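You operate a simulated robot arm through the tools that you are given. There is no shell and no other tool. Be economical: measure what you need, move in short steps, check, and stop when the job is done.

Carry out the task below with a simulated robot arm. There is one attempt and no reset: what you move stays moved.

TASK
Level the check plate by its bubble and stand the check block on it.
Fine: free the plate lock, wind both foot knobs up from low till the bubble lies in the ring, lock it again before the block goes on.
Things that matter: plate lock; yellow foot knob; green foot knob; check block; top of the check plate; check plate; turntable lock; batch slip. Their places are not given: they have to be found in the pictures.

Only the result counts: the job must be done as asked and must still hold three seconds after the hand-in. Knocking over, shifting, dropping, spilling or breaking anything else fails it.

THE ROBOT
A 7-joint arm with a two-finger parallel gripper, fixed in place. Base frame: the origin is at the foot of the arm, x ahead of it, y to its left, z up; the work surface is at about z = 0.82. Units: m, rad, N and s.
With the tool pointing down near the work surface it reaches from about 0.24 to 0.68 m from the base axis. Its first joint turns from -1.152 to 1.152 rad. Payload 2.4 kg.
The TCP is the grasp point between the finger pads, 0.03 m short of the fingertips. In the tool frame z runs along the fingers and y along their closing line. Largest opening 0.094 m; finger width 0.028, thickness 0.01; the body of the gripper, 0.05 by 0.096 m, starts 0.055 m behind the TCP.
Orientation is that of the tool frame in the base frame, as [roll, pitch, yaw] about the fixed x, y, z axes, in that order (R = Rz(yaw) Ry(pitch) Rx(roll)). With the fingers straight down and closing along the base's y, the tool's x points along the base's -x, its y along +y and its z along -z.

THE INTERFACE
- The arm moves only by the tool step_arm. Its arguments are lists of equal length, an entry for each row: "gripper": the finger opening in mm, from 0 to 94; "dp": the shift along the tool's x, y, z in units of 40 mm (1.0 is 40 mm), a list of three; "rot": the turn, a rotation vector about the tool's x, y, z in units of 8 degrees (1.0 is 8 degrees), a list of three. In form: {"gripper": [gripper, ...], "dp": [[tx, ty, tz], ...], "rot": [[rx, ry, rz], ...]}. A call has 1 to 12 rows; each row shifts and turns the commanded pose from where the row before left it, along the tool's axes as they then stand. A call with a number of a shift or a turn outside -1 to 1 is refused whole. A row lasts 0.2 s, in which the tool goes at most 0.05 m and 0.15 rad; a call with a longer step from one row to the next is refused whole, and so is a gripper value outside its range. Where a pose cannot be reached the arm comes as near as it can. A force on the tool above 40 N (or 10 N above the force at the start of the call, whichever is more), or a blocked arm, ends the call early, and 0.2 s more pass. The fingers move at their own pace (about 0.153 m/s each) and stop on an object; they squeeze with about 28 N. The grip force told is the motor's: it shows also when the fingers shut on nothing. Time passes only in rows, and 0.2 s behind the last, so rows that do not move let the fingers close. It gives the time, the measured TCP pose, the force on the tool (base axes), the opening and the grip force at its end, in the units of the frame above (readings bear some noise), and new pictures: "pictures" is both (left out), scene, wrist or none.
- Cameras (640 x 400 px; columns grow to the right, rows downward): "scene" is fixed at [0.0477, 0.4794, 1.4531]; the picture's right is [-0.68, -0.73, 0.00], its down [-0.36, 0.34, -0.87] and it looks along [0.64, -0.59, -0.49] (base axes); focal length 331 px, centre (320, 200). "wrist" rides on the gripper at [0.076, 0.014, -0.103] in the tool frame; the picture's right is [-0.18, 0.98, 0.00], its down [-0.75, -0.14, -0.64] and it looks along [-0.63, -0.12, 0.77] (tool axes); focal length 243 px, centre (320, 200).
- measure_at(camera, pixels): for up to 12 pixels [column, row] of the newest picture of that camera ("zoom" is the newest enlarged one), the place [x, y, z] in the base frame of the surface seen there, good to about 0.002 m. The clock stands still meanwhile.
- inspect(camera, box): a new picture of the part [left, top, right, bottom] of that camera's present view, enlarged. The clock stands still meanwhile.
- finish_job(): hands the job in; it is judged then, once.

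Keep the steps short. Do not move on a guess: measure, check each grasp and each placing, and mend mistakes. In all there are 80 turns and 170 pictures (those below and enlarged ones count). Leave the gripper open and the arm clear of the work at the hand-in unless told otherwise, and finish with a single line.

The tools are called after "Request:" as a command line: name --argument value ..., lists and objects as JSON in quotes. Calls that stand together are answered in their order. step_arm: Moves the arm, as the interface text tells. Its arguments: {"type":"object","properties":{"gripper":{"type":"array","items":{"type":"number"}},"dp":{"type":"array","items":{"type":"array","items":{"type":"number"}}},"rot":{"type":"array","items":{"type":"array","items":{"type":"number"}}},"pictures":{"type":"string","enum":["both","scene","wrist","none"]}},"required":["gripper","dp","rot"]} The other tools are called the same way: measure_at (camera, pixels) gives the place of the surface under pixels of a picture; inspect (camera, box) takes an enlarged picture of a part of a camera's view; finish_job () hands the job in.

At the start:

```text
time_s: 0.0
ee_pos: [0.3763, -0.2132, 1.1701]
ee_rot: [3.141, 0.001, -3.142]
wrist_force: [0.3, -0.9, 0.1]
grip_width: 0.0938
grasp_force: 0.1
```

scene: 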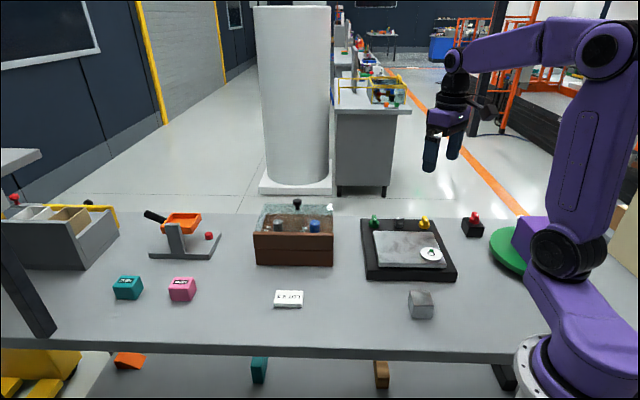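
wrist: 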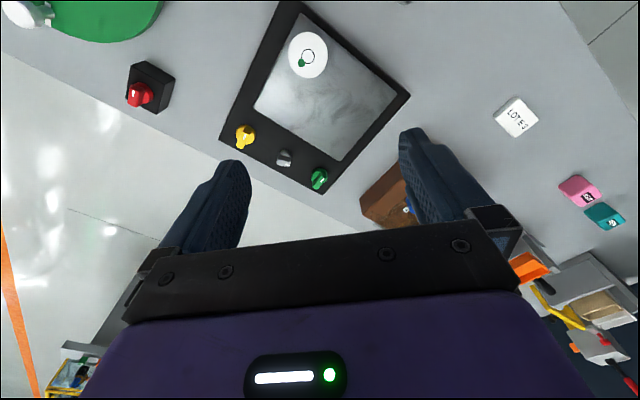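

I see the check plate (dark frame) with yellow, grey and green knobs, and the bubble vial in the wrist picture near (308,55). I'll enlarge both views.

Request:
inspect --camera "wrist" --box '[200, 0, 420, 200]'

Request:
inspect --camera "scene" --box '[340, 190, 500, 330]'

Request:
measure_at --camera "wrist" --pixels '[[244, 133], [284, 157], [319, 178], [308, 57], [302, 63], [350, 100], [300, 5], [222, 138], [408, 95], [328, 192], [140, 95], [516, 116]]'

Request:
measure_at --camera "scene" --pixels '[[421, 298], [418, 312], [408, 293], [434, 294], [374, 219], [399, 222], [424, 220], [288, 297], [410, 250], [432, 254]]'

```text
2.00 times, centred on (310, 100) of wrist
```

zoom: 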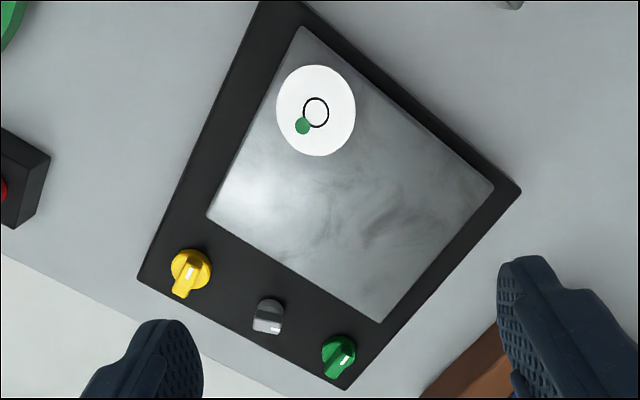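

```text
2.86 times, centred on (420, 260) of scene
```

zoom: 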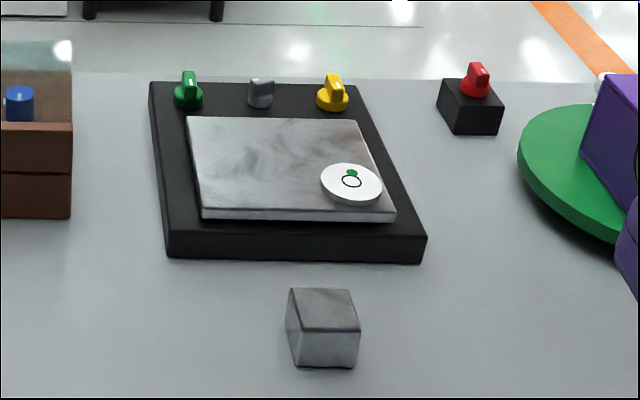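

```text
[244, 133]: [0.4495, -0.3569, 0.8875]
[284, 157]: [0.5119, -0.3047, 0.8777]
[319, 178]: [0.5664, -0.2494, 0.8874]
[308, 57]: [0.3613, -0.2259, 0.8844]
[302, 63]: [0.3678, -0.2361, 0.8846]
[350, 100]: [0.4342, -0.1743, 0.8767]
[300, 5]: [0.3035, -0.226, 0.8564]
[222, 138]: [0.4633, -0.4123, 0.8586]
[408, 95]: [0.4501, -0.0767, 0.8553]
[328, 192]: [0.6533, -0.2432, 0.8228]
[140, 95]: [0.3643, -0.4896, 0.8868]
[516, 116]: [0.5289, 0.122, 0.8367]
```

```text
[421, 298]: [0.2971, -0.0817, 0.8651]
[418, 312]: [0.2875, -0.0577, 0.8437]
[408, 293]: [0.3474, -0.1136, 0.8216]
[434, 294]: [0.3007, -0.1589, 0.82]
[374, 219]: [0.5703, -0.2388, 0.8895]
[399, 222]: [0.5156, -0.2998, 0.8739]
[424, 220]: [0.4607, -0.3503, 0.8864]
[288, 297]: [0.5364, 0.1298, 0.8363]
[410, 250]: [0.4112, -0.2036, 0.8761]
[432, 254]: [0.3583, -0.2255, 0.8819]
```

The grey knob at (284,157) between the yellow and green ones should be the plate lock; the red one on the box is the turntable lock, which I'll leave alone. I'll move above the lock for a closer look.

Request:
step_arm --gripper '[94, 94, 94, 94, 94]' --dp '[[-0.6, -0.45, 0.6], [-0.6, -0.45, 0.6], [-0.6, -0.45, 0.6], [-0.6, -0.45, 0.6], [-0.6, -0.45, 0.6]]' --rot '[[0, 0, 0], [0, 0, 0], [0, 0, 0], [0, 0, 0], [0, 0, 0]]' --pictures "both"

Request:
inspect --camera "wrist" --box '[200, 80, 440, 230]'

Request:
inspect --camera "scene" --box '[355, 205, 445, 260]'

Request:
inspect --camera "scene" --box '[260, 280, 320, 317]'

```text
time_s: 1.2
ee_pos: [0.4967, -0.3003, 1.0528]
ee_rot: [3.14, 0.001, -3.141]
wrist_force: [0.5, -0.6, 0.4]
grip_width: 0.094
grasp_force: 0.0
```

scene: 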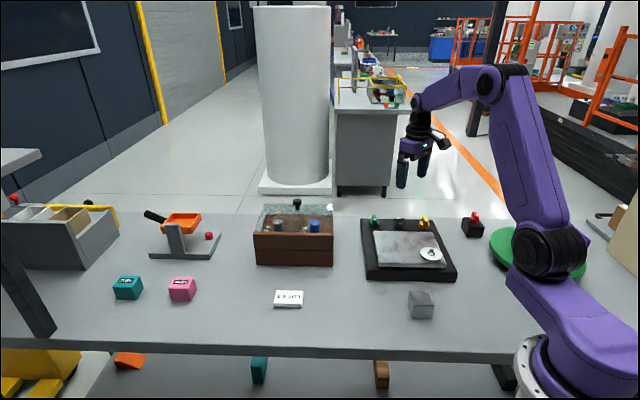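
wrist: 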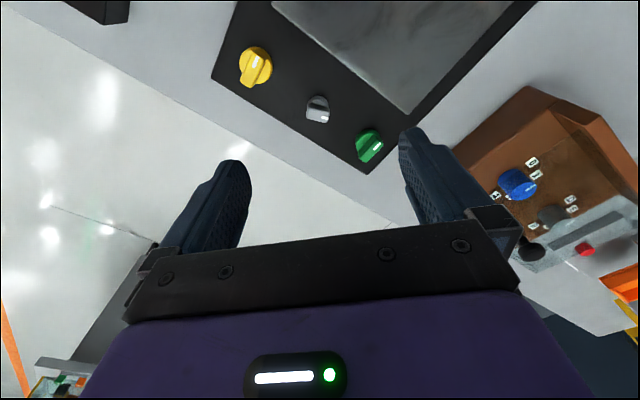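

```text
2.67 times, centred on (320, 155) of wrist
```

zoom: 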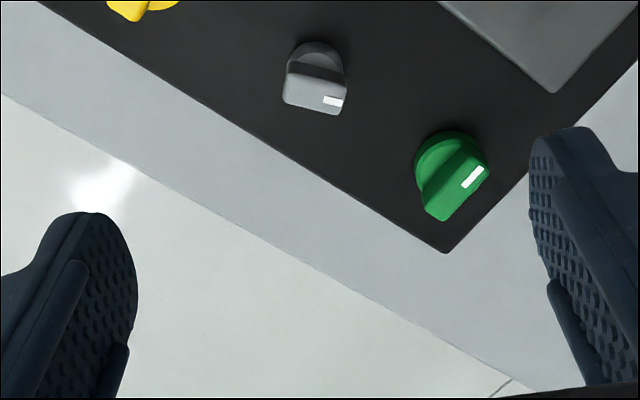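

```text
7.11 times, centred on (400, 232) of scene
```

zoom: 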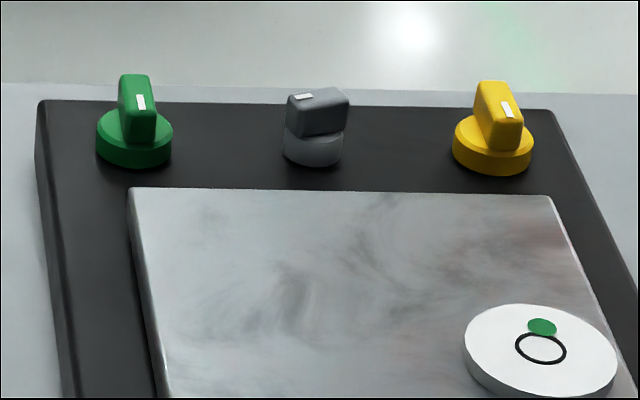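

```text
10.67 times, centred on (290, 298) of scene
```

zoom: 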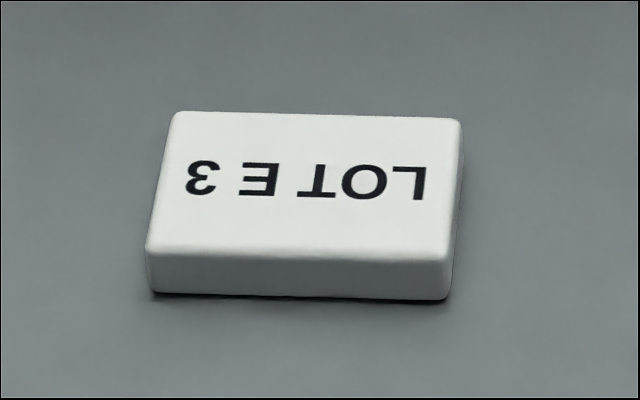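

I need the fin directions. I'll enlarge each knob in the wrist view and measure.

Request:
inspect --camera "wrist" --box '[230, 30, 390, 170]'

Request:
measure_at --camera "wrist" --pixels '[[308, 113], [314, 117], [327, 120], [328, 112], [320, 100], [246, 80], [255, 80], [262, 56], [268, 62], [362, 158], [366, 160], [380, 145]]'

```text
2.86 times, centred on (310, 100) of wrist
```

zoom: 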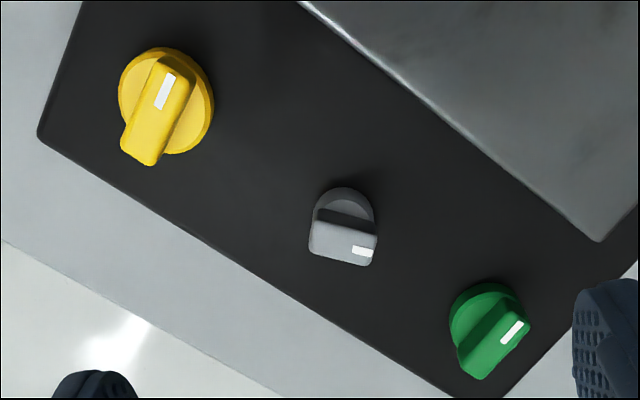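

```text
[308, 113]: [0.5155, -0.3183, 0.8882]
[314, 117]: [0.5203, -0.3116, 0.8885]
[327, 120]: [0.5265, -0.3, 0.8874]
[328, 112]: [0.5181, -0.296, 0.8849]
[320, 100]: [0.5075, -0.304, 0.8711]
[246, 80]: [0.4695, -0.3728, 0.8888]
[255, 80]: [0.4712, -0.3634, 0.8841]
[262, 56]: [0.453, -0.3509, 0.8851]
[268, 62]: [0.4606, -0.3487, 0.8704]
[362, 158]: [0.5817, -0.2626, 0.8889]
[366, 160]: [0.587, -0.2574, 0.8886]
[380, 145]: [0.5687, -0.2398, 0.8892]
```

Request:
measure_at --camera "zoom" --pixels '[[314, 236], [314, 252], [371, 247], [369, 261], [172, 68], [190, 82], [130, 143], [148, 158], [512, 320], [526, 328], [464, 358], [480, 374]]'

Request:
measure_at --camera "zoom" --pixels '[[345, 192], [320, 205], [370, 205], [125, 80], [208, 100], [165, 52], [455, 315], [490, 287], [470, 290], [420, 260], [250, 150], [390, 80]]'

```text
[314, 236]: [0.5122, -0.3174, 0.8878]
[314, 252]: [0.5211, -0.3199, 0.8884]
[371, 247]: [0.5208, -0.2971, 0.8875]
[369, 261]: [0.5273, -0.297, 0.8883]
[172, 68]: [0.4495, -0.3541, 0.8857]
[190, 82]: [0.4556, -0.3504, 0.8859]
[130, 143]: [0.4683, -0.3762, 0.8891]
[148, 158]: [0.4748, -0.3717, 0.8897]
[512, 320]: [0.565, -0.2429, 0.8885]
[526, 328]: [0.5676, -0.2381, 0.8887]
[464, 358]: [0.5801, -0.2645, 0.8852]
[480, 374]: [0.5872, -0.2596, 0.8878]
```

```text
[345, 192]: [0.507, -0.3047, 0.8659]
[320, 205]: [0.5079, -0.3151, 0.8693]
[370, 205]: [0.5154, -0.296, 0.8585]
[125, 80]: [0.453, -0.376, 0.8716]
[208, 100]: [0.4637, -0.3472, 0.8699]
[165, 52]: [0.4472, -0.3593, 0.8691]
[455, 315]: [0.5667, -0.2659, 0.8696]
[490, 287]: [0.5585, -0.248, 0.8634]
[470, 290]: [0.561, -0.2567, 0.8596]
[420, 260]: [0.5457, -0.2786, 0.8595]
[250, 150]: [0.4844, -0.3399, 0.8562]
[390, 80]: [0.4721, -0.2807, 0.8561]
```

The lock's fin centre is at about (0.520,-0.308), pointing along 71°. The yellow and green fins lie at about 130°. I'll go over the lock, turn so the fingers straddle its fin, and lower to z≈0.97 for a check.

Request:
step_arm --gripper '[60, 60, 60, 60, 60, 60, 60, 60, 60, 60, 60, 60]' --dp '[[-0.59, -0.19, 0], [0, 0, 0], [0, 0, 0], [0, 0, 0], [0, 0, 0], [0, 0, 0], [0, 0, 0], [0, 0, 0], [0, 0, 0], [0, 0, 0], [0, 0, 1], [0, 0, 1]]' --rot '[[0, 0, 0], [0, 0, -0.99], [0, 0, -0.99], [0, 0, -0.99], [0, 0, -0.99], [0, 0, -0.99], [0, 0, -0.99], [0, 0, -0.99], [0, 0, -0.99], [0, 0, -0.99], [0, 0, 0], [0, 0, 0]]' --pictures "both"

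Request:
inspect --camera "wrist" --box '[200, 80, 440, 230]'

```text
time_s: 3.8
ee_pos: [0.5191, -0.309, 0.9673]
ee_rot: [-3.142, 0.0, -1.898]
wrist_force: [0.1, -0.2, -0.2]
grip_width: 0.0601
grasp_force: 0.1
```

scene: 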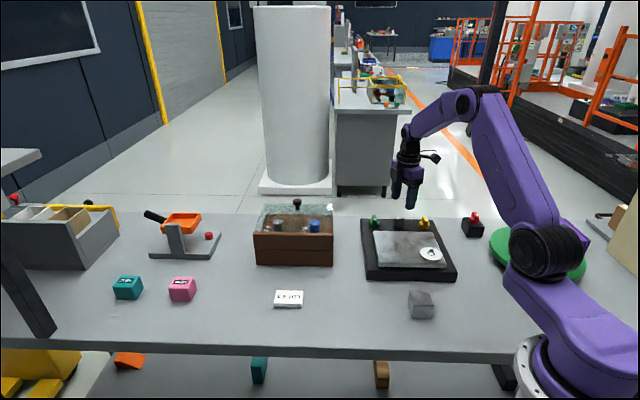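
wrist: 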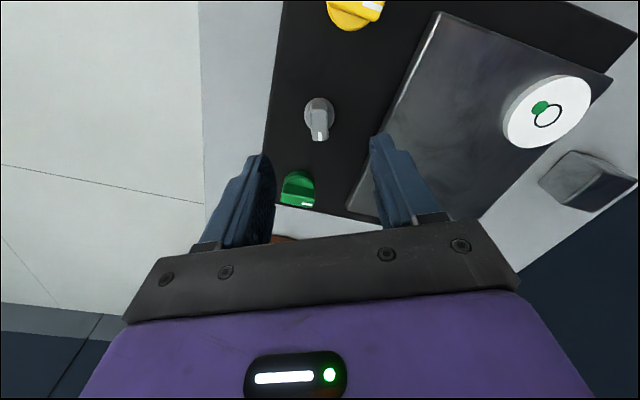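

```text
2.67 times, centred on (320, 155) of wrist
```

zoom: 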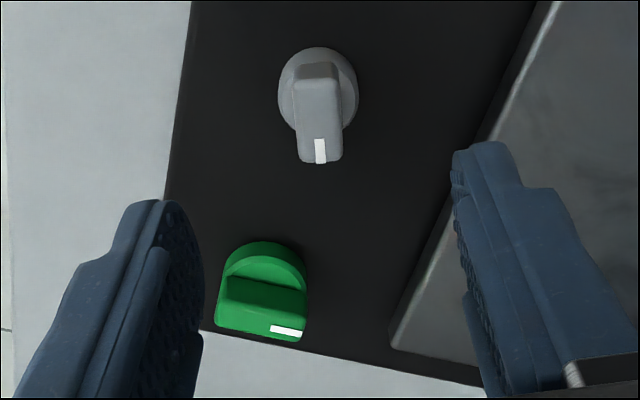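

The fin now runs straight down the wrist image between the fingers. I'll re-measure its ends.

Request:
measure_at --camera "zoom" --pixels '[[298, 75], [335, 75], [302, 155], [340, 155], [320, 120], [285, 110], [356, 100], [318, 50], [500, 100], [420, 340]]'

```text
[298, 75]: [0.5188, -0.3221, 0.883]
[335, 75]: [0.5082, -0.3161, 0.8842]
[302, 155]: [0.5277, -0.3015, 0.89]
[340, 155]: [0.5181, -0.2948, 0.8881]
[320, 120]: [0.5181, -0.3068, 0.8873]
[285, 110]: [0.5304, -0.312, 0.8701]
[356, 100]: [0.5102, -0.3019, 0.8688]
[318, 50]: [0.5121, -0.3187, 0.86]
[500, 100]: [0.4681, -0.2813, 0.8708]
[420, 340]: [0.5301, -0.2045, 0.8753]
```

The fin is centred at (0.518,-0.3086), about 12 mm thick, standing from z≈0.870 to 0.888. I'll lower to TCP z≈0.902 so the tips stay above the disc, then close.

Request:
step_arm --gripper '[50, 50, 50, 0, 0, 0]' --dp '[[0, 0, 0.8], [0, 0, 0.8], [0, 0, 0], [0, 0, 0], [0, 0, 0], [0, 0, 0]]' --rot '[[0, 0, 0], [0, 0, 0], [0, 0, 0], [0, 0, 0], [0, 0, 0], [0, 0, 0]]' --pictures "both"

```text
time_s: 5.2
ee_pos: [0.5196, -0.3065, 0.905]
ee_rot: [-3.137, 0.002, -1.898]
wrist_force: [15.4, -4.9, -8.3]
grip_width: 0.0139
grasp_force: 45.2
```

scene: 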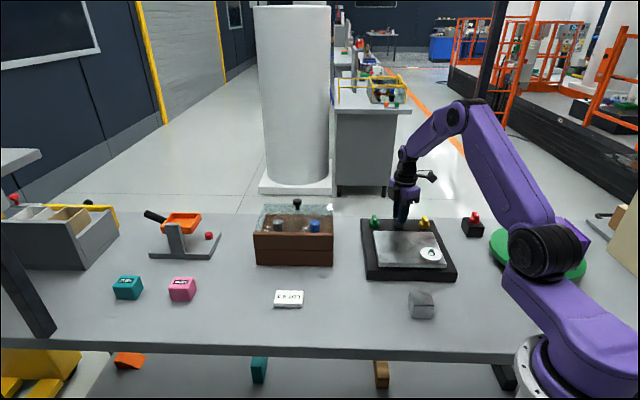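
wrist: 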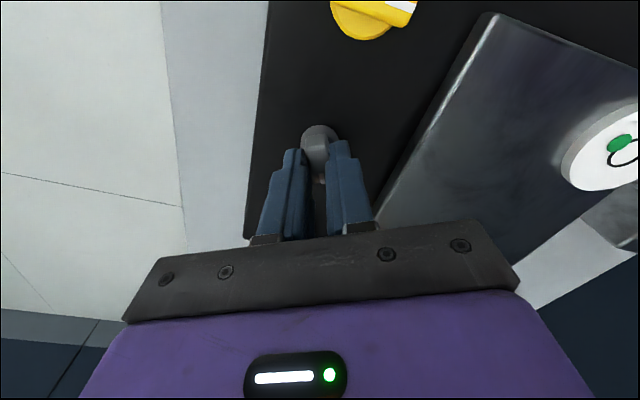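

It's gripped (13.9 mm) with a 16 N sideways load. I'll ease 1.5 mm along the load, then turn a trial 16° counter-clockwise.

Request:
step_arm --gripper '[0, 0, 0]' --dp '[[0, -0.04, 0], [0, 0, 0], [0, 0, 0]]' --rot '[[0, 0, 0], [0, 0, -1], [0, 0, -1]]' --pictures "wrist"

Request:
inspect --camera "wrist" --box '[240, 90, 400, 230]'

```text
time_s: 6.0
ee_pos: [0.5195, -0.306, 0.9075]
ee_rot: [3.136, 0.004, -1.614]
wrist_force: [-6.7, 13.8, 6.4]
grip_width: 0.014
grasp_force: 44.5
```

wrist: 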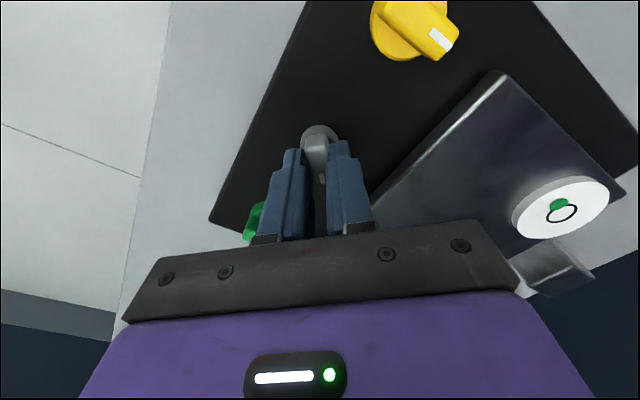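

```text
2.86 times, centred on (320, 160) of wrist
```

zoom: 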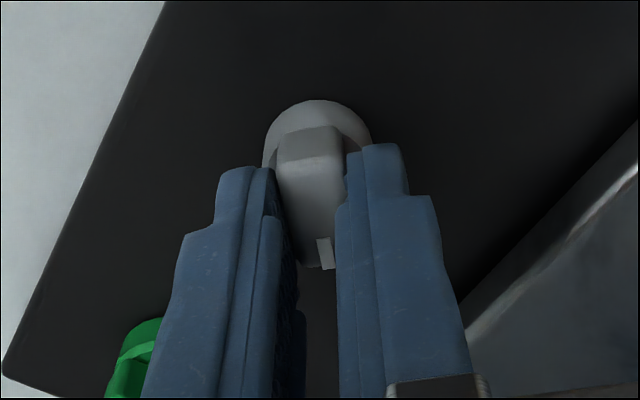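

The fin turned with the fingers (yaw -1.898 → -1.614). I'll continue another 40° counter-clockwise, pushing down 2 mm.

Request:
step_arm --gripper '[0, 0, 0, 0, 0]' --dp '[[0, 0, 0.05], [0, 0, 0], [0, 0, 0], [0, 0, 0], [0, 0, 0]]' --rot '[[0, 0, -1], [0, 0, -1], [0, 0, -1], [0, 0, -1], [0, 0, -1]]' --pictures "wrist"

Request:
inspect --camera "wrist" --box '[240, 90, 400, 230]'

```text
time_s: 7.2
ee_pos: [0.5206, -0.3083, 0.9023]
ee_rot: [3.138, 0.008, -0.916]
wrist_force: [-18.2, 20.4, 12.1]
grip_width: 0.0142
grasp_force: 44.7
```

wrist: 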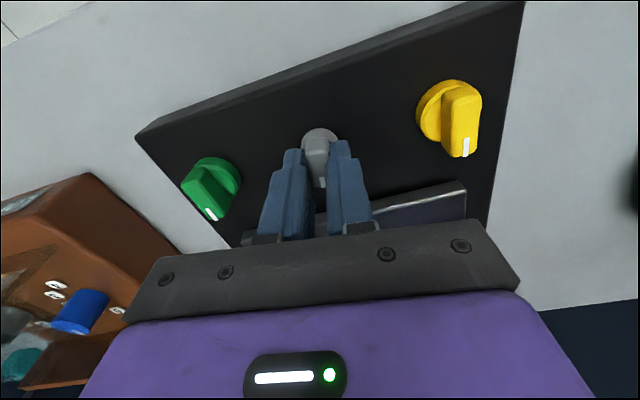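

```text
2.86 times, centred on (320, 160) of wrist
```

zoom: 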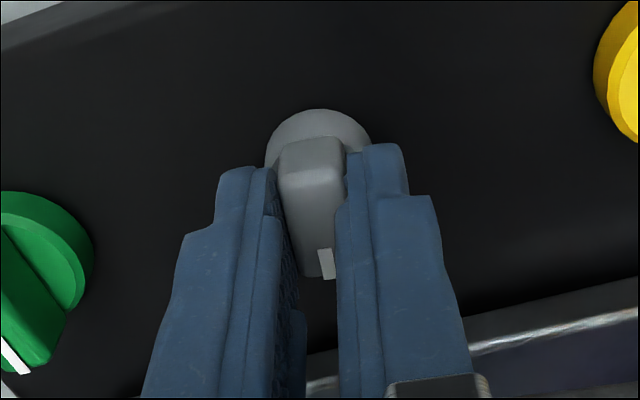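

The mark is now at about 127°. I'll turn a little further to feel for the end stop.

Request:
step_arm --gripper '[0, 0, 0]' --dp '[[0, 0, 0], [0, 0, 0], [0, 0, 0]]' --rot '[[0, 0, -1], [0, 0, -1], [0, 0, 0]]' --pictures "wrist"

Request:
inspect --camera "wrist" --box '[240, 90, 400, 230]'

```text
time_s: 8.0
ee_pos: [0.5207, -0.309, 0.904]
ee_rot: [-3.141, 0.007, -0.64]
wrist_force: [-9.8, 22.0, 9.4]
grip_width: 0.0174
grasp_force: 44.9
```

wrist: 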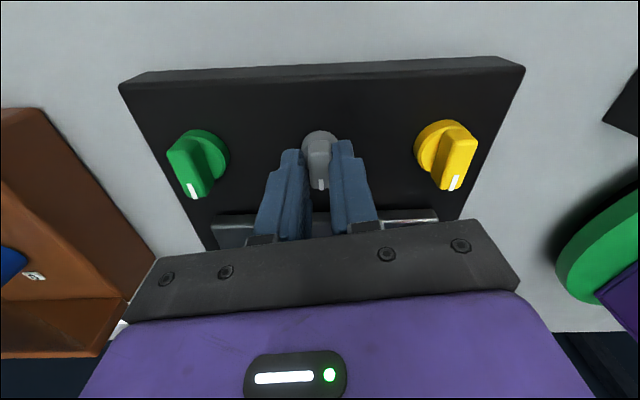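

```text
2.86 times, centred on (320, 160) of wrist
```

zoom: 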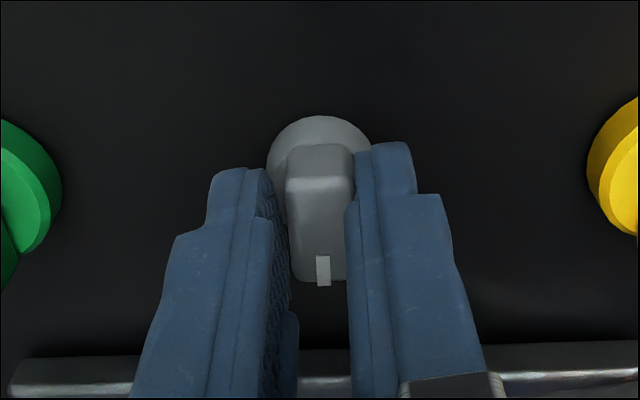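

The opening widened to 17.4 mm, so the fin has met its end stop. I'll back off a little, open, and rise to look.

Request:
step_arm --gripper '[0, 50, 50, 50, 50]' --dp '[[0, 0, 0], [0, 0, 0], [0, 0, 0], [0, 0, -1], [0, 0, -1]]' --rot '[[0, 0, 1], [0, 0, 0], [0, 0, 0], [0, 0, 0], [0, 0, 0]]' --pictures "both"

Request:
inspect --camera "wrist" --box '[160, 70, 480, 270]'

Request:
inspect --camera "scene" --box '[400, 230, 460, 270]'

```text
time_s: 9.2
ee_pos: [0.5216, -0.312, 0.9833]
ee_rot: [-3.141, -0.001, -0.781]
wrist_force: [0.4, -0.2, 0.0]
grip_width: 0.0504
grasp_force: 0.0
```

scene: 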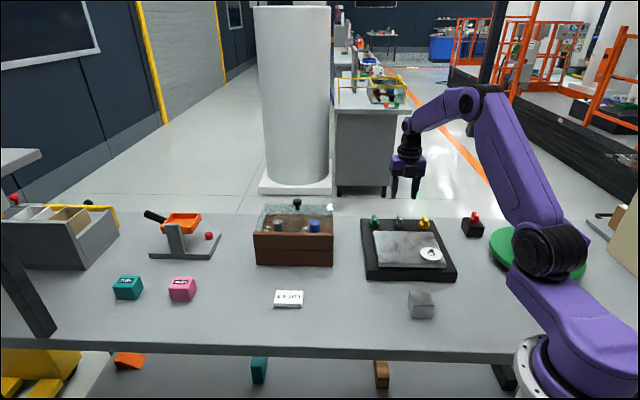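
wrist: 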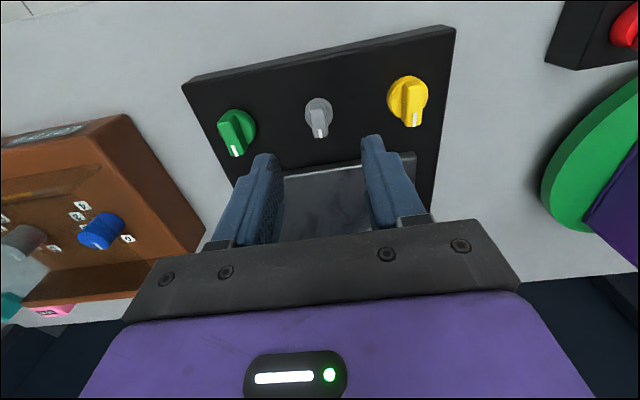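

```text
2.00 times, centred on (320, 170) of wrist
```

zoom: 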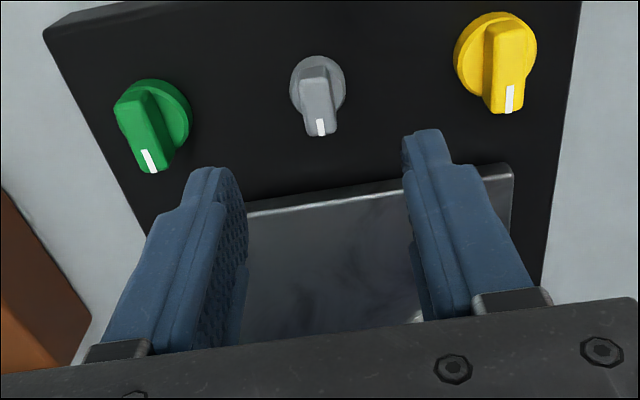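

```text
10.00 times, centred on (430, 250) of scene
```

zoom: 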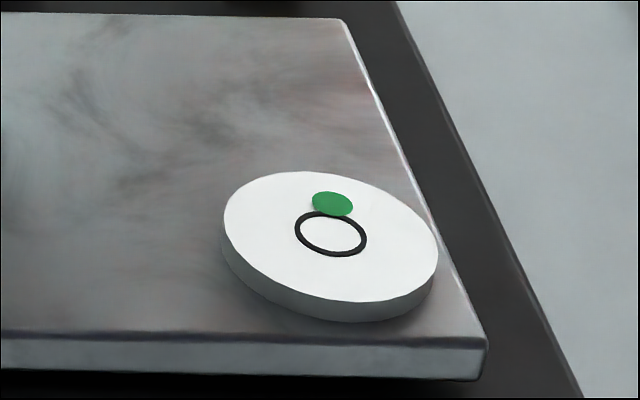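

The lock mark now runs parallel to the foot knobs, i.e. free. Next the foot knobs: I'll measure the yellow and green fins in the wrist view.

Request:
measure_at --camera "wrist" --pixels '[[407, 86], [423, 86], [407, 122], [421, 122], [222, 122], [234, 116], [233, 153], [243, 148], [314, 107], [325, 107], [314, 135], [325, 134]]'

```text
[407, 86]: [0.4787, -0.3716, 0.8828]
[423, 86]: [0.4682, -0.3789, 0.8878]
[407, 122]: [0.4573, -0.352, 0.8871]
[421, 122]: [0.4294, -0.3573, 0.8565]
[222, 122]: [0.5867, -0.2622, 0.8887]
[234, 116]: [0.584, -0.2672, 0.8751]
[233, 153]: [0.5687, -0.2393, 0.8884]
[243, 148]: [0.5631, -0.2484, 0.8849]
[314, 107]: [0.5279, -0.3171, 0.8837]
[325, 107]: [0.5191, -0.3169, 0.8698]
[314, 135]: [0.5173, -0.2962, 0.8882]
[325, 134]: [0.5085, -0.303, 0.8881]
```

Yellow fin centre is about (0.4625,-0.364), at 134°; green is (0.575,-0.2525). I'll go over yellow and lower halfway.

Request:
step_arm --gripper '[50, 50, 50]' --dp '[[-0.065, 0.98, 0], [-0.065, 0.98, 0], [0, 0, 1]]' --rot '[[0, 0, 0], [0, 0, 0], [0, 0, 0]]' --pictures "wrist"

Request:
inspect --camera "wrist" --box '[240, 90, 400, 230]'

```text
time_s: 10.0
ee_pos: [0.4659, -0.3619, 0.946]
ee_rot: [3.141, 0.001, -0.781]
wrist_force: [0.1, -0.1, 0.1]
grip_width: 0.0499
grasp_force: 0.1
```

wrist: 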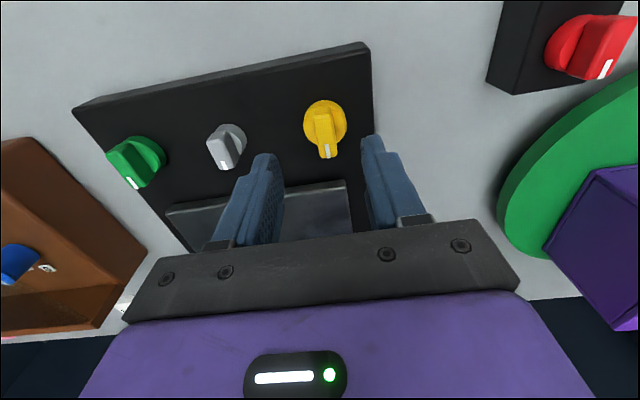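

```text
2.86 times, centred on (320, 160) of wrist
```

zoom: 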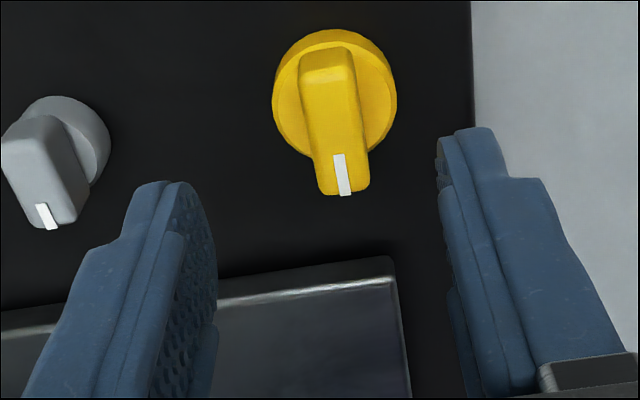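

Request:
measure_at --camera "zoom" --pixels '[[305, 65], [348, 60], [320, 185], [366, 182], [335, 120], [278, 100], [395, 110], [335, 33], [378, 185]]'

```text
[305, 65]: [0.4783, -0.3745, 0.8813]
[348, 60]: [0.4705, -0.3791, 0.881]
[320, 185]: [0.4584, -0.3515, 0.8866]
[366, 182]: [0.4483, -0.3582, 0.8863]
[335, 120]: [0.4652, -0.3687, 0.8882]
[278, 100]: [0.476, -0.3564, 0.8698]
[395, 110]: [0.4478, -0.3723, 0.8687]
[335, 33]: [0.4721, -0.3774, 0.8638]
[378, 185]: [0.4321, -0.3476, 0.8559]
```

Centre refined to (0.463,-0.365). I'll shift 4 mm, lower to 0.902 and close.

Request:
step_arm --gripper '[50, 50, 50, 0, 0, 0]' --dp '[[0, 0.11, 0.3], [0, 0, 0.8], [0, 0, 0], [0, 0, 0], [0, 0, 0], [0, 0, 0]]' --rot '[[0, 0, 0.15], [0, 0, 0], [0, 0, 0], [0, 0, 0], [0, 0, 0], [0, 0, 0]]' --pictures "wrist"

Request:
inspect --camera "scene" --box '[400, 230, 460, 270]'

```text
time_s: 11.4
ee_pos: [0.4624, -0.3639, 0.8979]
ee_rot: [-3.141, 0.001, -0.799]
wrist_force: [6.3, 4.1, -5.6]
grip_width: 0.0304
grasp_force: 45.0
```

wrist: 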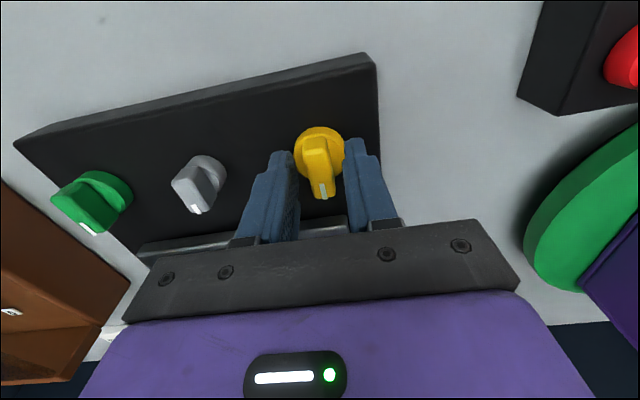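

```text
10.00 times, centred on (430, 250) of scene
```

zoom: 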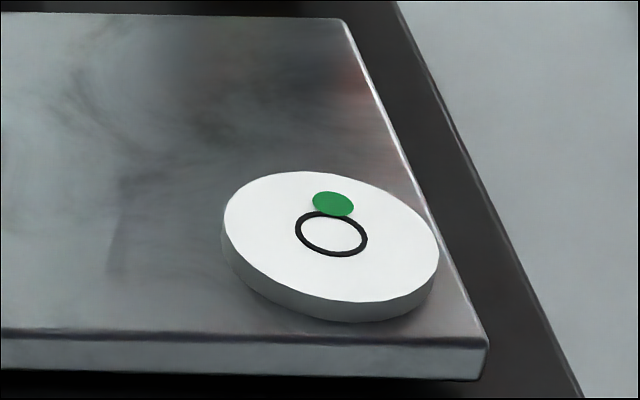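

The tips went slightly low and took the disc (30 mm). I'll open, rise 6 mm and close on the fin.

Request:
step_arm --gripper '[50, 50, 50, 0, 0, 0]' --dp '[[0, 0, 0], [0, 0, -0.15], [0, 0, 0], [0, 0, 0], [0, 0, 0], [0, 0, 0]]' --rot '[[0, 0, 0], [0, 0, 0], [0, 0, 0], [0, 0, 0], [0, 0, 0], [0, 0, 0]]' --pictures "none"

```text
time_s: 12.8
ee_pos: [0.4629, -0.365, 0.904]
ee_rot: [-3.14, -0.001, -0.8]
wrist_force: [10.3, 8.7, -2.0]
grip_width: 0.0139
grasp_force: 45.4
```

On the fin now (13.9 mm). I'll try 16° counter-clockwise.

Request:
step_arm --gripper '[0, 0, 0]' --dp '[[0, -0.03, 0], [0, 0, 0], [0, 0, 0]]' --rot '[[0, 0, -1], [0, 0, -1], [0, 0, 0]]' --pictures "wrist"

Request:
inspect --camera "scene" --box '[400, 230, 460, 270]'

```text
time_s: 13.2
ee_pos: [0.4636, -0.3645, 0.9047]
ee_rot: [-3.131, 0.004, -0.744]
wrist_force: [0.4, 3.2, 2.1]
grip_width: 0.0143
grasp_force: 44.8
stopped in row 1: the force on the tool passed its limit (the readings are from after the stop); the commanded pose is now the measured one
```

wrist: 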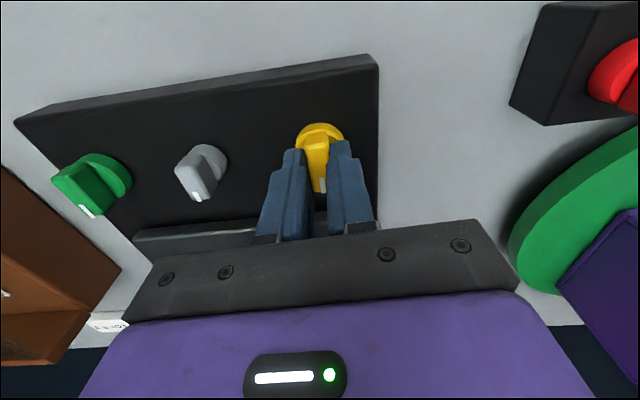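

```text
10.00 times, centred on (430, 250) of scene
```

zoom: 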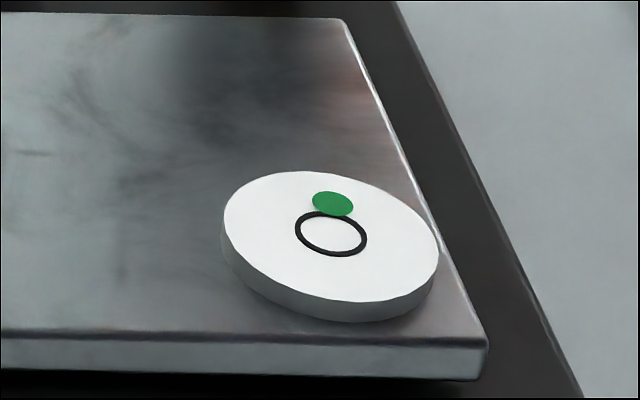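

Counter-clockwise is blocked (the low stop), so winding up is clockwise. I'll turn 16° clockwise.

Request:
step_arm --gripper '[0, 0, 0, 0]' --dp '[[0, 0, 0], [0, 0, 0], [0, 0, 0], [0, 0, 0]]' --rot '[[0, 0, 0.7], [0, 0, 0.7], [0, 0, 0.7], [0, 0, 0]]' --pictures "wrist"

Request:
inspect --camera "scene" --box '[400, 230, 460, 270]'

```text
time_s: 14.2
ee_pos: [0.4637, -0.3655, 0.9047]
ee_rot: [-3.135, 0.006, -1.033]
wrist_force: [-1.4, 6.2, 4.1]
grip_width: 0.0138
grasp_force: 45.2
```

wrist: 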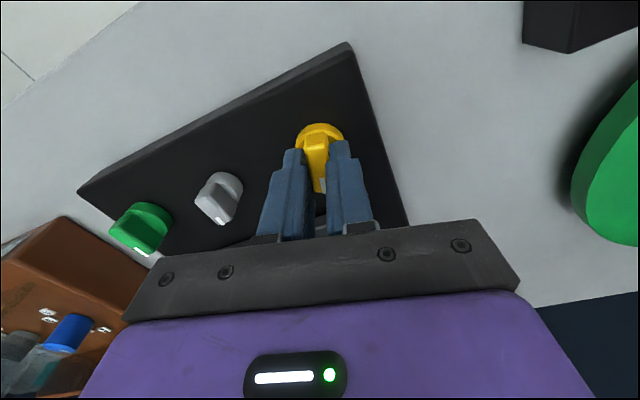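

```text
10.00 times, centred on (430, 250) of scene
```

zoom: 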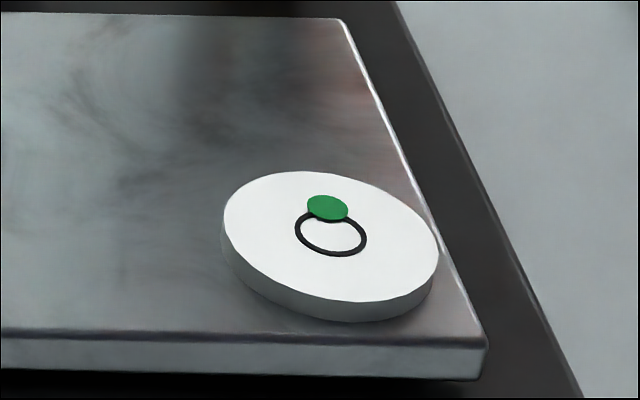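

The bubble moved left and down, toward the ring. I'll wind yellow another 24°.

Request:
step_arm --gripper '[0, 0, 0, 0]' --dp '[[0, 0, 0], [0, 0, 0], [0, 0, 0], [0, 0, 0]]' --rot '[[0, 0, 1], [0, 0, 1], [0, 0, 1], [0, 0, 0]]' --pictures "wrist"

Request:
inspect --camera "scene" --box '[400, 230, 460, 270]'

```text
time_s: 15.2
ee_pos: [0.4628, -0.3658, 0.905]
ee_rot: [-3.139, 0.01, -1.452]
wrist_force: [-7.8, 7.6, 13.3]
grip_width: 0.0138
grasp_force: 45.2
```

wrist: 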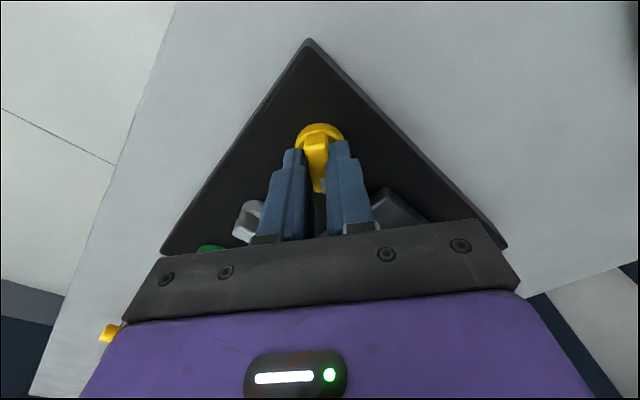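

```text
10.00 times, centred on (430, 250) of scene
```

zoom: 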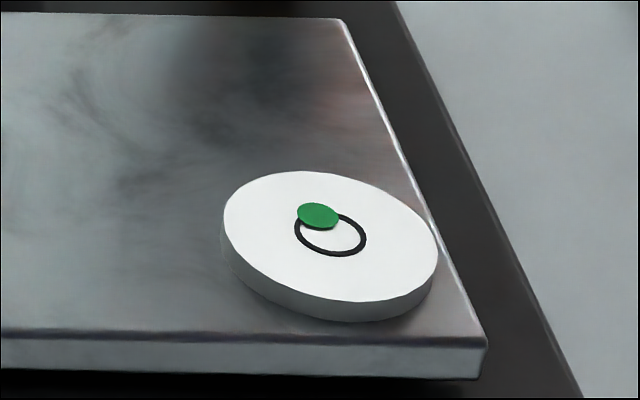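

After about 37° the bubble is at (318,216); the ring centre is at (330,233). I'll give yellow 8° more, then release and rise.

Request:
step_arm --gripper '[0, 0, 50, 50, 50, 50]' --dp '[[0, 0, 0], [0, 0, 0], [0, 0, 0], [0, 0, 0], [0, 0, -1], [0, 0, -1]]' --rot '[[0, 0, 1], [0, 0, 0], [0, 0, 0], [0, 0, 0], [0, 0, 0], [0, 0, 0]]' --pictures "wrist"

Request:
inspect --camera "scene" --box '[400, 230, 460, 270]'

```text
time_s: 16.6
ee_pos: [0.4639, -0.3662, 0.9849]
ee_rot: [-3.14, 0.012, -1.59]
wrist_force: [1.1, -0.3, 0.2]
grip_width: 0.05
grasp_force: 0.0
```

wrist: 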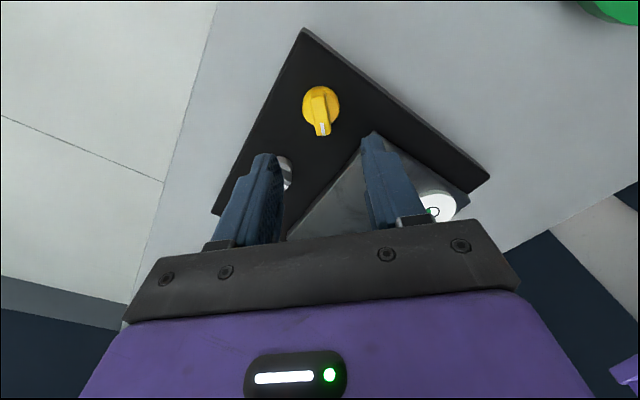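

```text
10.00 times, centred on (430, 250) of scene
```

zoom: 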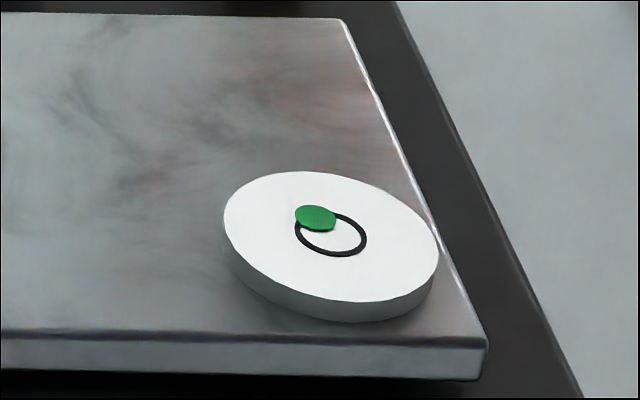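

Yellow is holding, and the bubble is at (315,218). Now to the green knob: turn back to yaw ≈ -0.82, move over (0.575,-0.2525), and lower halfway.

Request:
step_arm --gripper '[50, 50, 50, 50, 50, 50, 50, 50, 50, 50, 50]' --dp '[[0, 0, 0], [0, 0, 0], [0, 0, 0], [0, 0, 0], [0, 0, 0], [0, 0, 0], [-0.045, -0.99, 0], [-0.045, -0.99, 0], [-0.045, -0.99, 0], [-0.045, -0.99, 0], [0, 0, 1]]' --rot '[[0, 0, -0.92], [0, 0, -0.92], [0, 0, -0.92], [0, 0, -0.92], [0, 0, -0.92], [0, 0, -0.92], [0, 0, 0], [0, 0, 0], [0, 0, 0], [0, 0, 0], [0, 0, 0]]' --pictures "wrist"

Request:
inspect --camera "wrist" --box '[240, 90, 400, 230]'

```text
time_s: 19.0
ee_pos: [0.575, -0.252, 0.9437]
ee_rot: [-3.132, 0.004, -0.82]
wrist_force: [0.2, 0.3, -0.4]
grip_width: 0.0499
grasp_force: 0.0
```

wrist: 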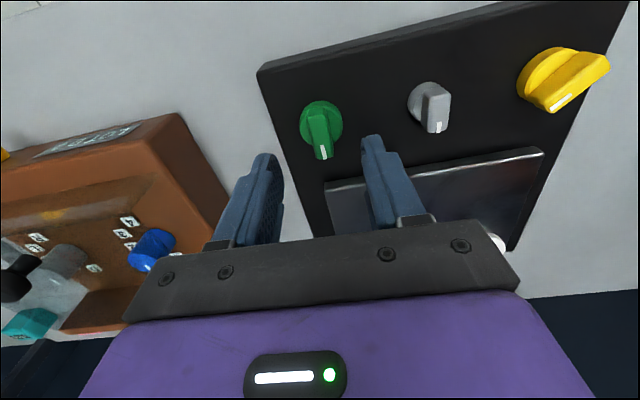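

```text
2.86 times, centred on (320, 160) of wrist
```

zoom: 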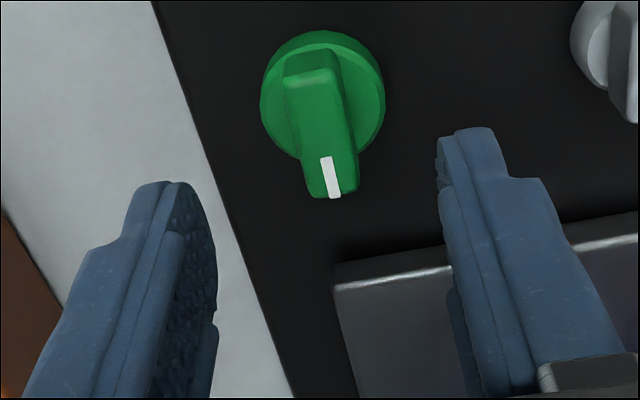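

Request:
measure_at --camera "zoom" --pixels '[[289, 65], [334, 62], [312, 188], [355, 185], [320, 120], [265, 110], [384, 110]]'

Request:
measure_at --camera "wrist" --pixels '[[180, 118], [235, 218]]'

```text
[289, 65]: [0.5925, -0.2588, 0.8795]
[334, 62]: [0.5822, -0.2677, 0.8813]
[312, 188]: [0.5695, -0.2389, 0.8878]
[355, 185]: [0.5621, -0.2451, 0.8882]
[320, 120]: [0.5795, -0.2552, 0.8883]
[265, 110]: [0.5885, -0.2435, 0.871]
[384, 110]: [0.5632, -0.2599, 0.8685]
```

```text
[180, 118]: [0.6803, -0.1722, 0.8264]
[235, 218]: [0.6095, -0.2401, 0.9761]
```

Green's centre is (0.576,-0.2525), at about 135°. I'll lower to 0.904 and close on the fin.

Request:
step_arm --gripper '[50, 50, 50, 0, 0, 0]' --dp '[[0.02, -0.02, 0], [0, 0, 0.97], [0, 0, 0], [0, 0, 0], [0, 0, 0], [0, 0, 0]]' --rot '[[0, 0, -0.2], [0, 0, 0], [0, 0, 0], [0, 0, 0], [0, 0, 0], [0, 0, 0]]' --pictures "none"

```text
time_s: 20.4
ee_pos: [0.5767, -0.2503, 0.9058]
ee_rot: [-3.13, 0.004, -0.791]
wrist_force: [5.8, 3.6, -5.0]
grip_width: 0.0137
grasp_force: 45.9
```

Gripped on the fin. I'll wind green 24° clockwise and read the bubble.

Request:
step_arm --gripper '[0, 0, 0, 0]' --dp '[[0, 0, 0], [0, 0, 0], [0, 0, 0], [0, 0, 0]]' --rot '[[0, 0, 1], [0, 0, 1], [0, 0, 1], [0, 0, 0]]' --pictures "none"

Request:
inspect --camera "scene" --box '[400, 230, 460, 270]'

```text
time_s: 21.4
ee_pos: [0.577, -0.2514, 0.9053]
ee_rot: [-3.136, 0.01, -1.212]
wrist_force: [15.0, 6.5, -19.3]
grip_width: 0.0136
grasp_force: 44.8
```

```text
10.00 times, centred on (430, 250) of scene
```

zoom: 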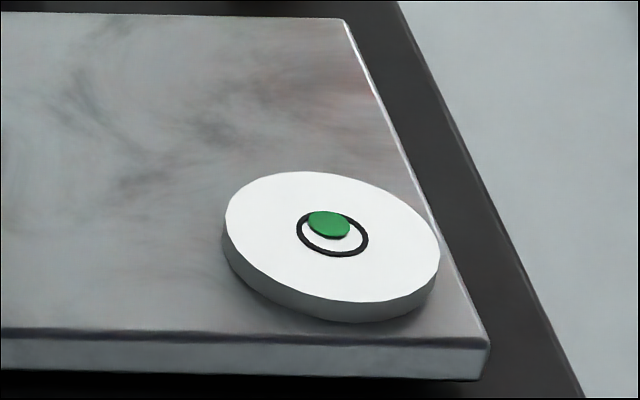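

The bubble moved right and down to (328,223); the ring centre is about (331,234). By my reckoning each knob needs about 19° more. Green first, then release and rise.

Request:
step_arm --gripper '[0, 0, 0, 0, 50, 50, 50, 50]' --dp '[[0, 0, 0], [0, 0, 0], [0, 0, 0], [0, 0, 0], [0, 0, 0], [0, 0, 0], [0, 0, -1], [0, 0, -1]]' --rot '[[0, 0, 0.8], [0, 0, 0.8], [0, 0, 0.8], [0, 0, 0], [0, 0, 0], [0, 0, 0], [0, 0, 0], [0, 0, 0]]' --pictures "none"

Request:
inspect --camera "scene" --box '[400, 230, 460, 270]'

```text
time_s: 23.2
ee_pos: [0.5745, -0.2559, 0.9822]
ee_rot: [-3.14, 0.01, -1.547]
wrist_force: [-0.1, -0.3, 0.7]
grip_width: 0.0499
grasp_force: 0.0
```

```text
10.00 times, centred on (430, 250) of scene
```

zoom: 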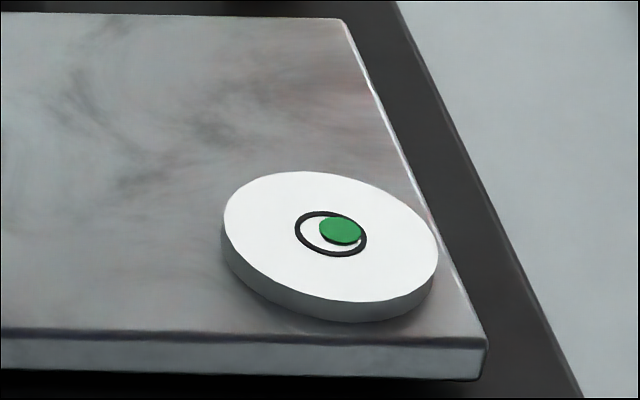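

The bubble is at (341,230), so yellow needs about 19° more. I'll return to yellow at its present fin angle (yaw -1.59) and lower halfway to check.

Request:
step_arm --gripper '[50, 50, 50, 50, 50, 50]' --dp '[[0, 0, 0], [0.697, 0.684, 0], [0.697, 0.684, 0], [0.697, 0.684, 0], [0.697, 0.684, 0], [0, 0, 0.95]]' --rot '[[0, 0, 0.3], [0, 0, 0], [0, 0, 0], [0, 0, 0], [0, 0, 0], [0, 0, 0]]' --pictures "wrist"

Request:
inspect --camera "wrist" --box '[240, 90, 400, 230]'

```text
time_s: 24.6
ee_pos: [0.4637, -0.3655, 0.9452]
ee_rot: [-3.14, 0.01, -1.587]
wrist_force: [-0.3, 0.6, 0.4]
grip_width: 0.05
grasp_force: 0.0
```

wrist: 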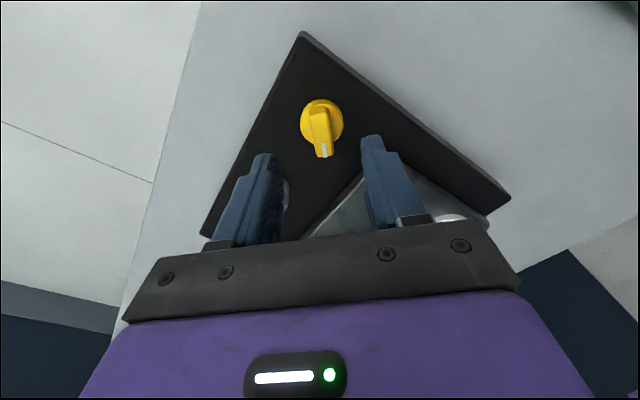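

```text
2.86 times, centred on (320, 160) of wrist
```

zoom: 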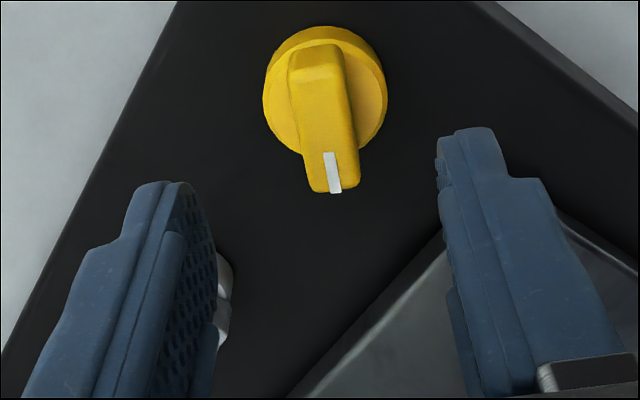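

The fin is aligned like before. I'll lower, close, and wind 16°.

Request:
step_arm --gripper '[50, 50, 0, 0, 0, 0, 0, 0]' --dp '[[0, 0, 1], [0, 0, 0], [0, 0, 0], [0, 0, 0], [0, 0, 0], [0, 0, 0], [0, 0, 0], [0, 0, 0]]' --rot '[[0, 0, 0], [0, 0, 0], [0, 0, 0], [0, 0, 0], [0, 0, 0], [0, 0, 0.9], [0, 0, 0.9], [0, 0, 0]]' --pictures "none"

Request:
inspect --camera "scene" --box '[400, 230, 460, 270]'

```text
time_s: 26.4
ee_pos: [0.4637, -0.3607, 0.9063]
ee_rot: [-3.139, 0.009, -1.842]
wrist_force: [-2.8, -2.7, -1.7]
grip_width: 0.0137
grasp_force: 45.6
```

```text
10.00 times, centred on (430, 250) of scene
```

zoom: 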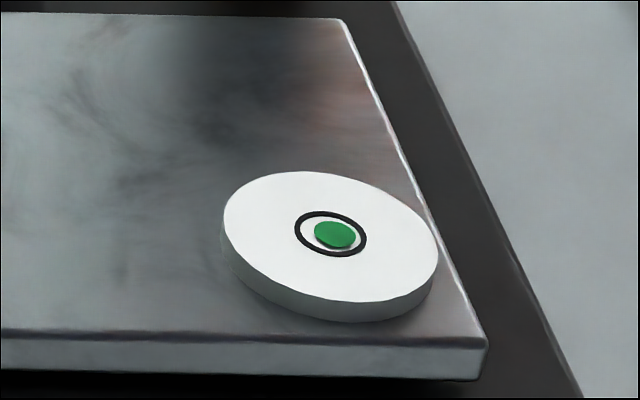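

The bubble is inside the ring at (335,235), with the centre at (331,234). I'll release, rise, and look at the vial from above with the wrist camera.

Request:
step_arm --gripper '[50, 50, 50, 50, 50, 50, 50, 50]' --dp '[[0, 0, 0], [0, 0, 0], [0, 0, -1], [0, 0, -1], [0.5, -0.4, -0.7], [0.5, -0.4, -0.7], [0.5, -0.4, 0], [0, 0, 0]]' --rot '[[0, 0, 0], [0, 0, 0], [0, 0, 0], [0, 0, 0], [0, 0, 0], [0, 0, 0], [0, 0, 0], [0, 0, 0]]' --pictures "wrist"

Request:
inspect --camera "scene" --box '[400, 230, 460, 270]'

```text
time_s: 28.2
ee_pos: [0.4942, -0.4333, 1.039]
ee_rot: [3.14, 0.01, -1.839]
wrist_force: [0.9, 0.5, -1.3]
grip_width: 0.0497
grasp_force: 0.0
```

wrist: 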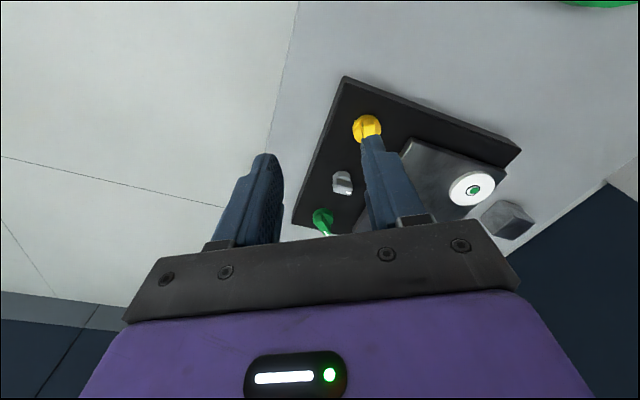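

```text
10.00 times, centred on (430, 250) of scene
```

zoom: 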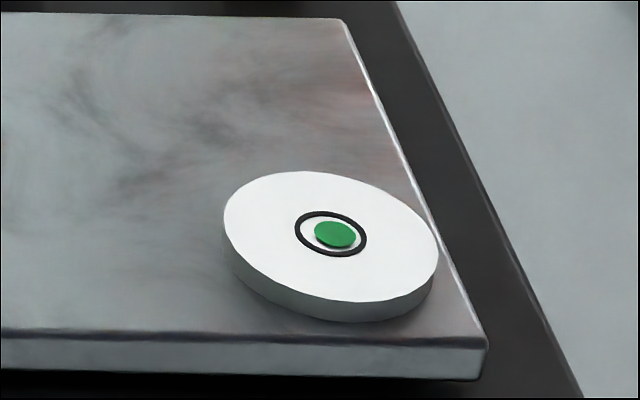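

Request:
inspect --camera "wrist" --box '[440, 165, 504, 213]'

```text
8.33 times, centred on (472, 189) of wrist
```

zoom: 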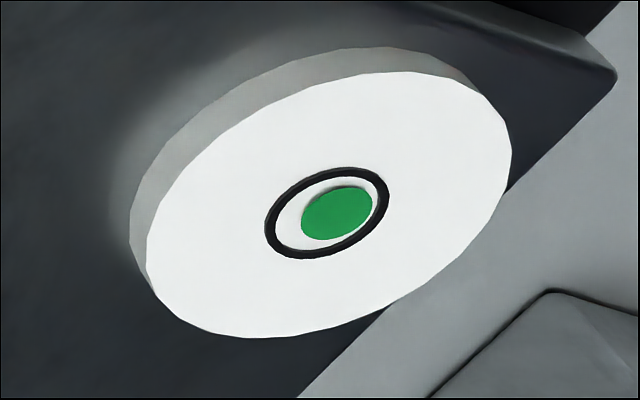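

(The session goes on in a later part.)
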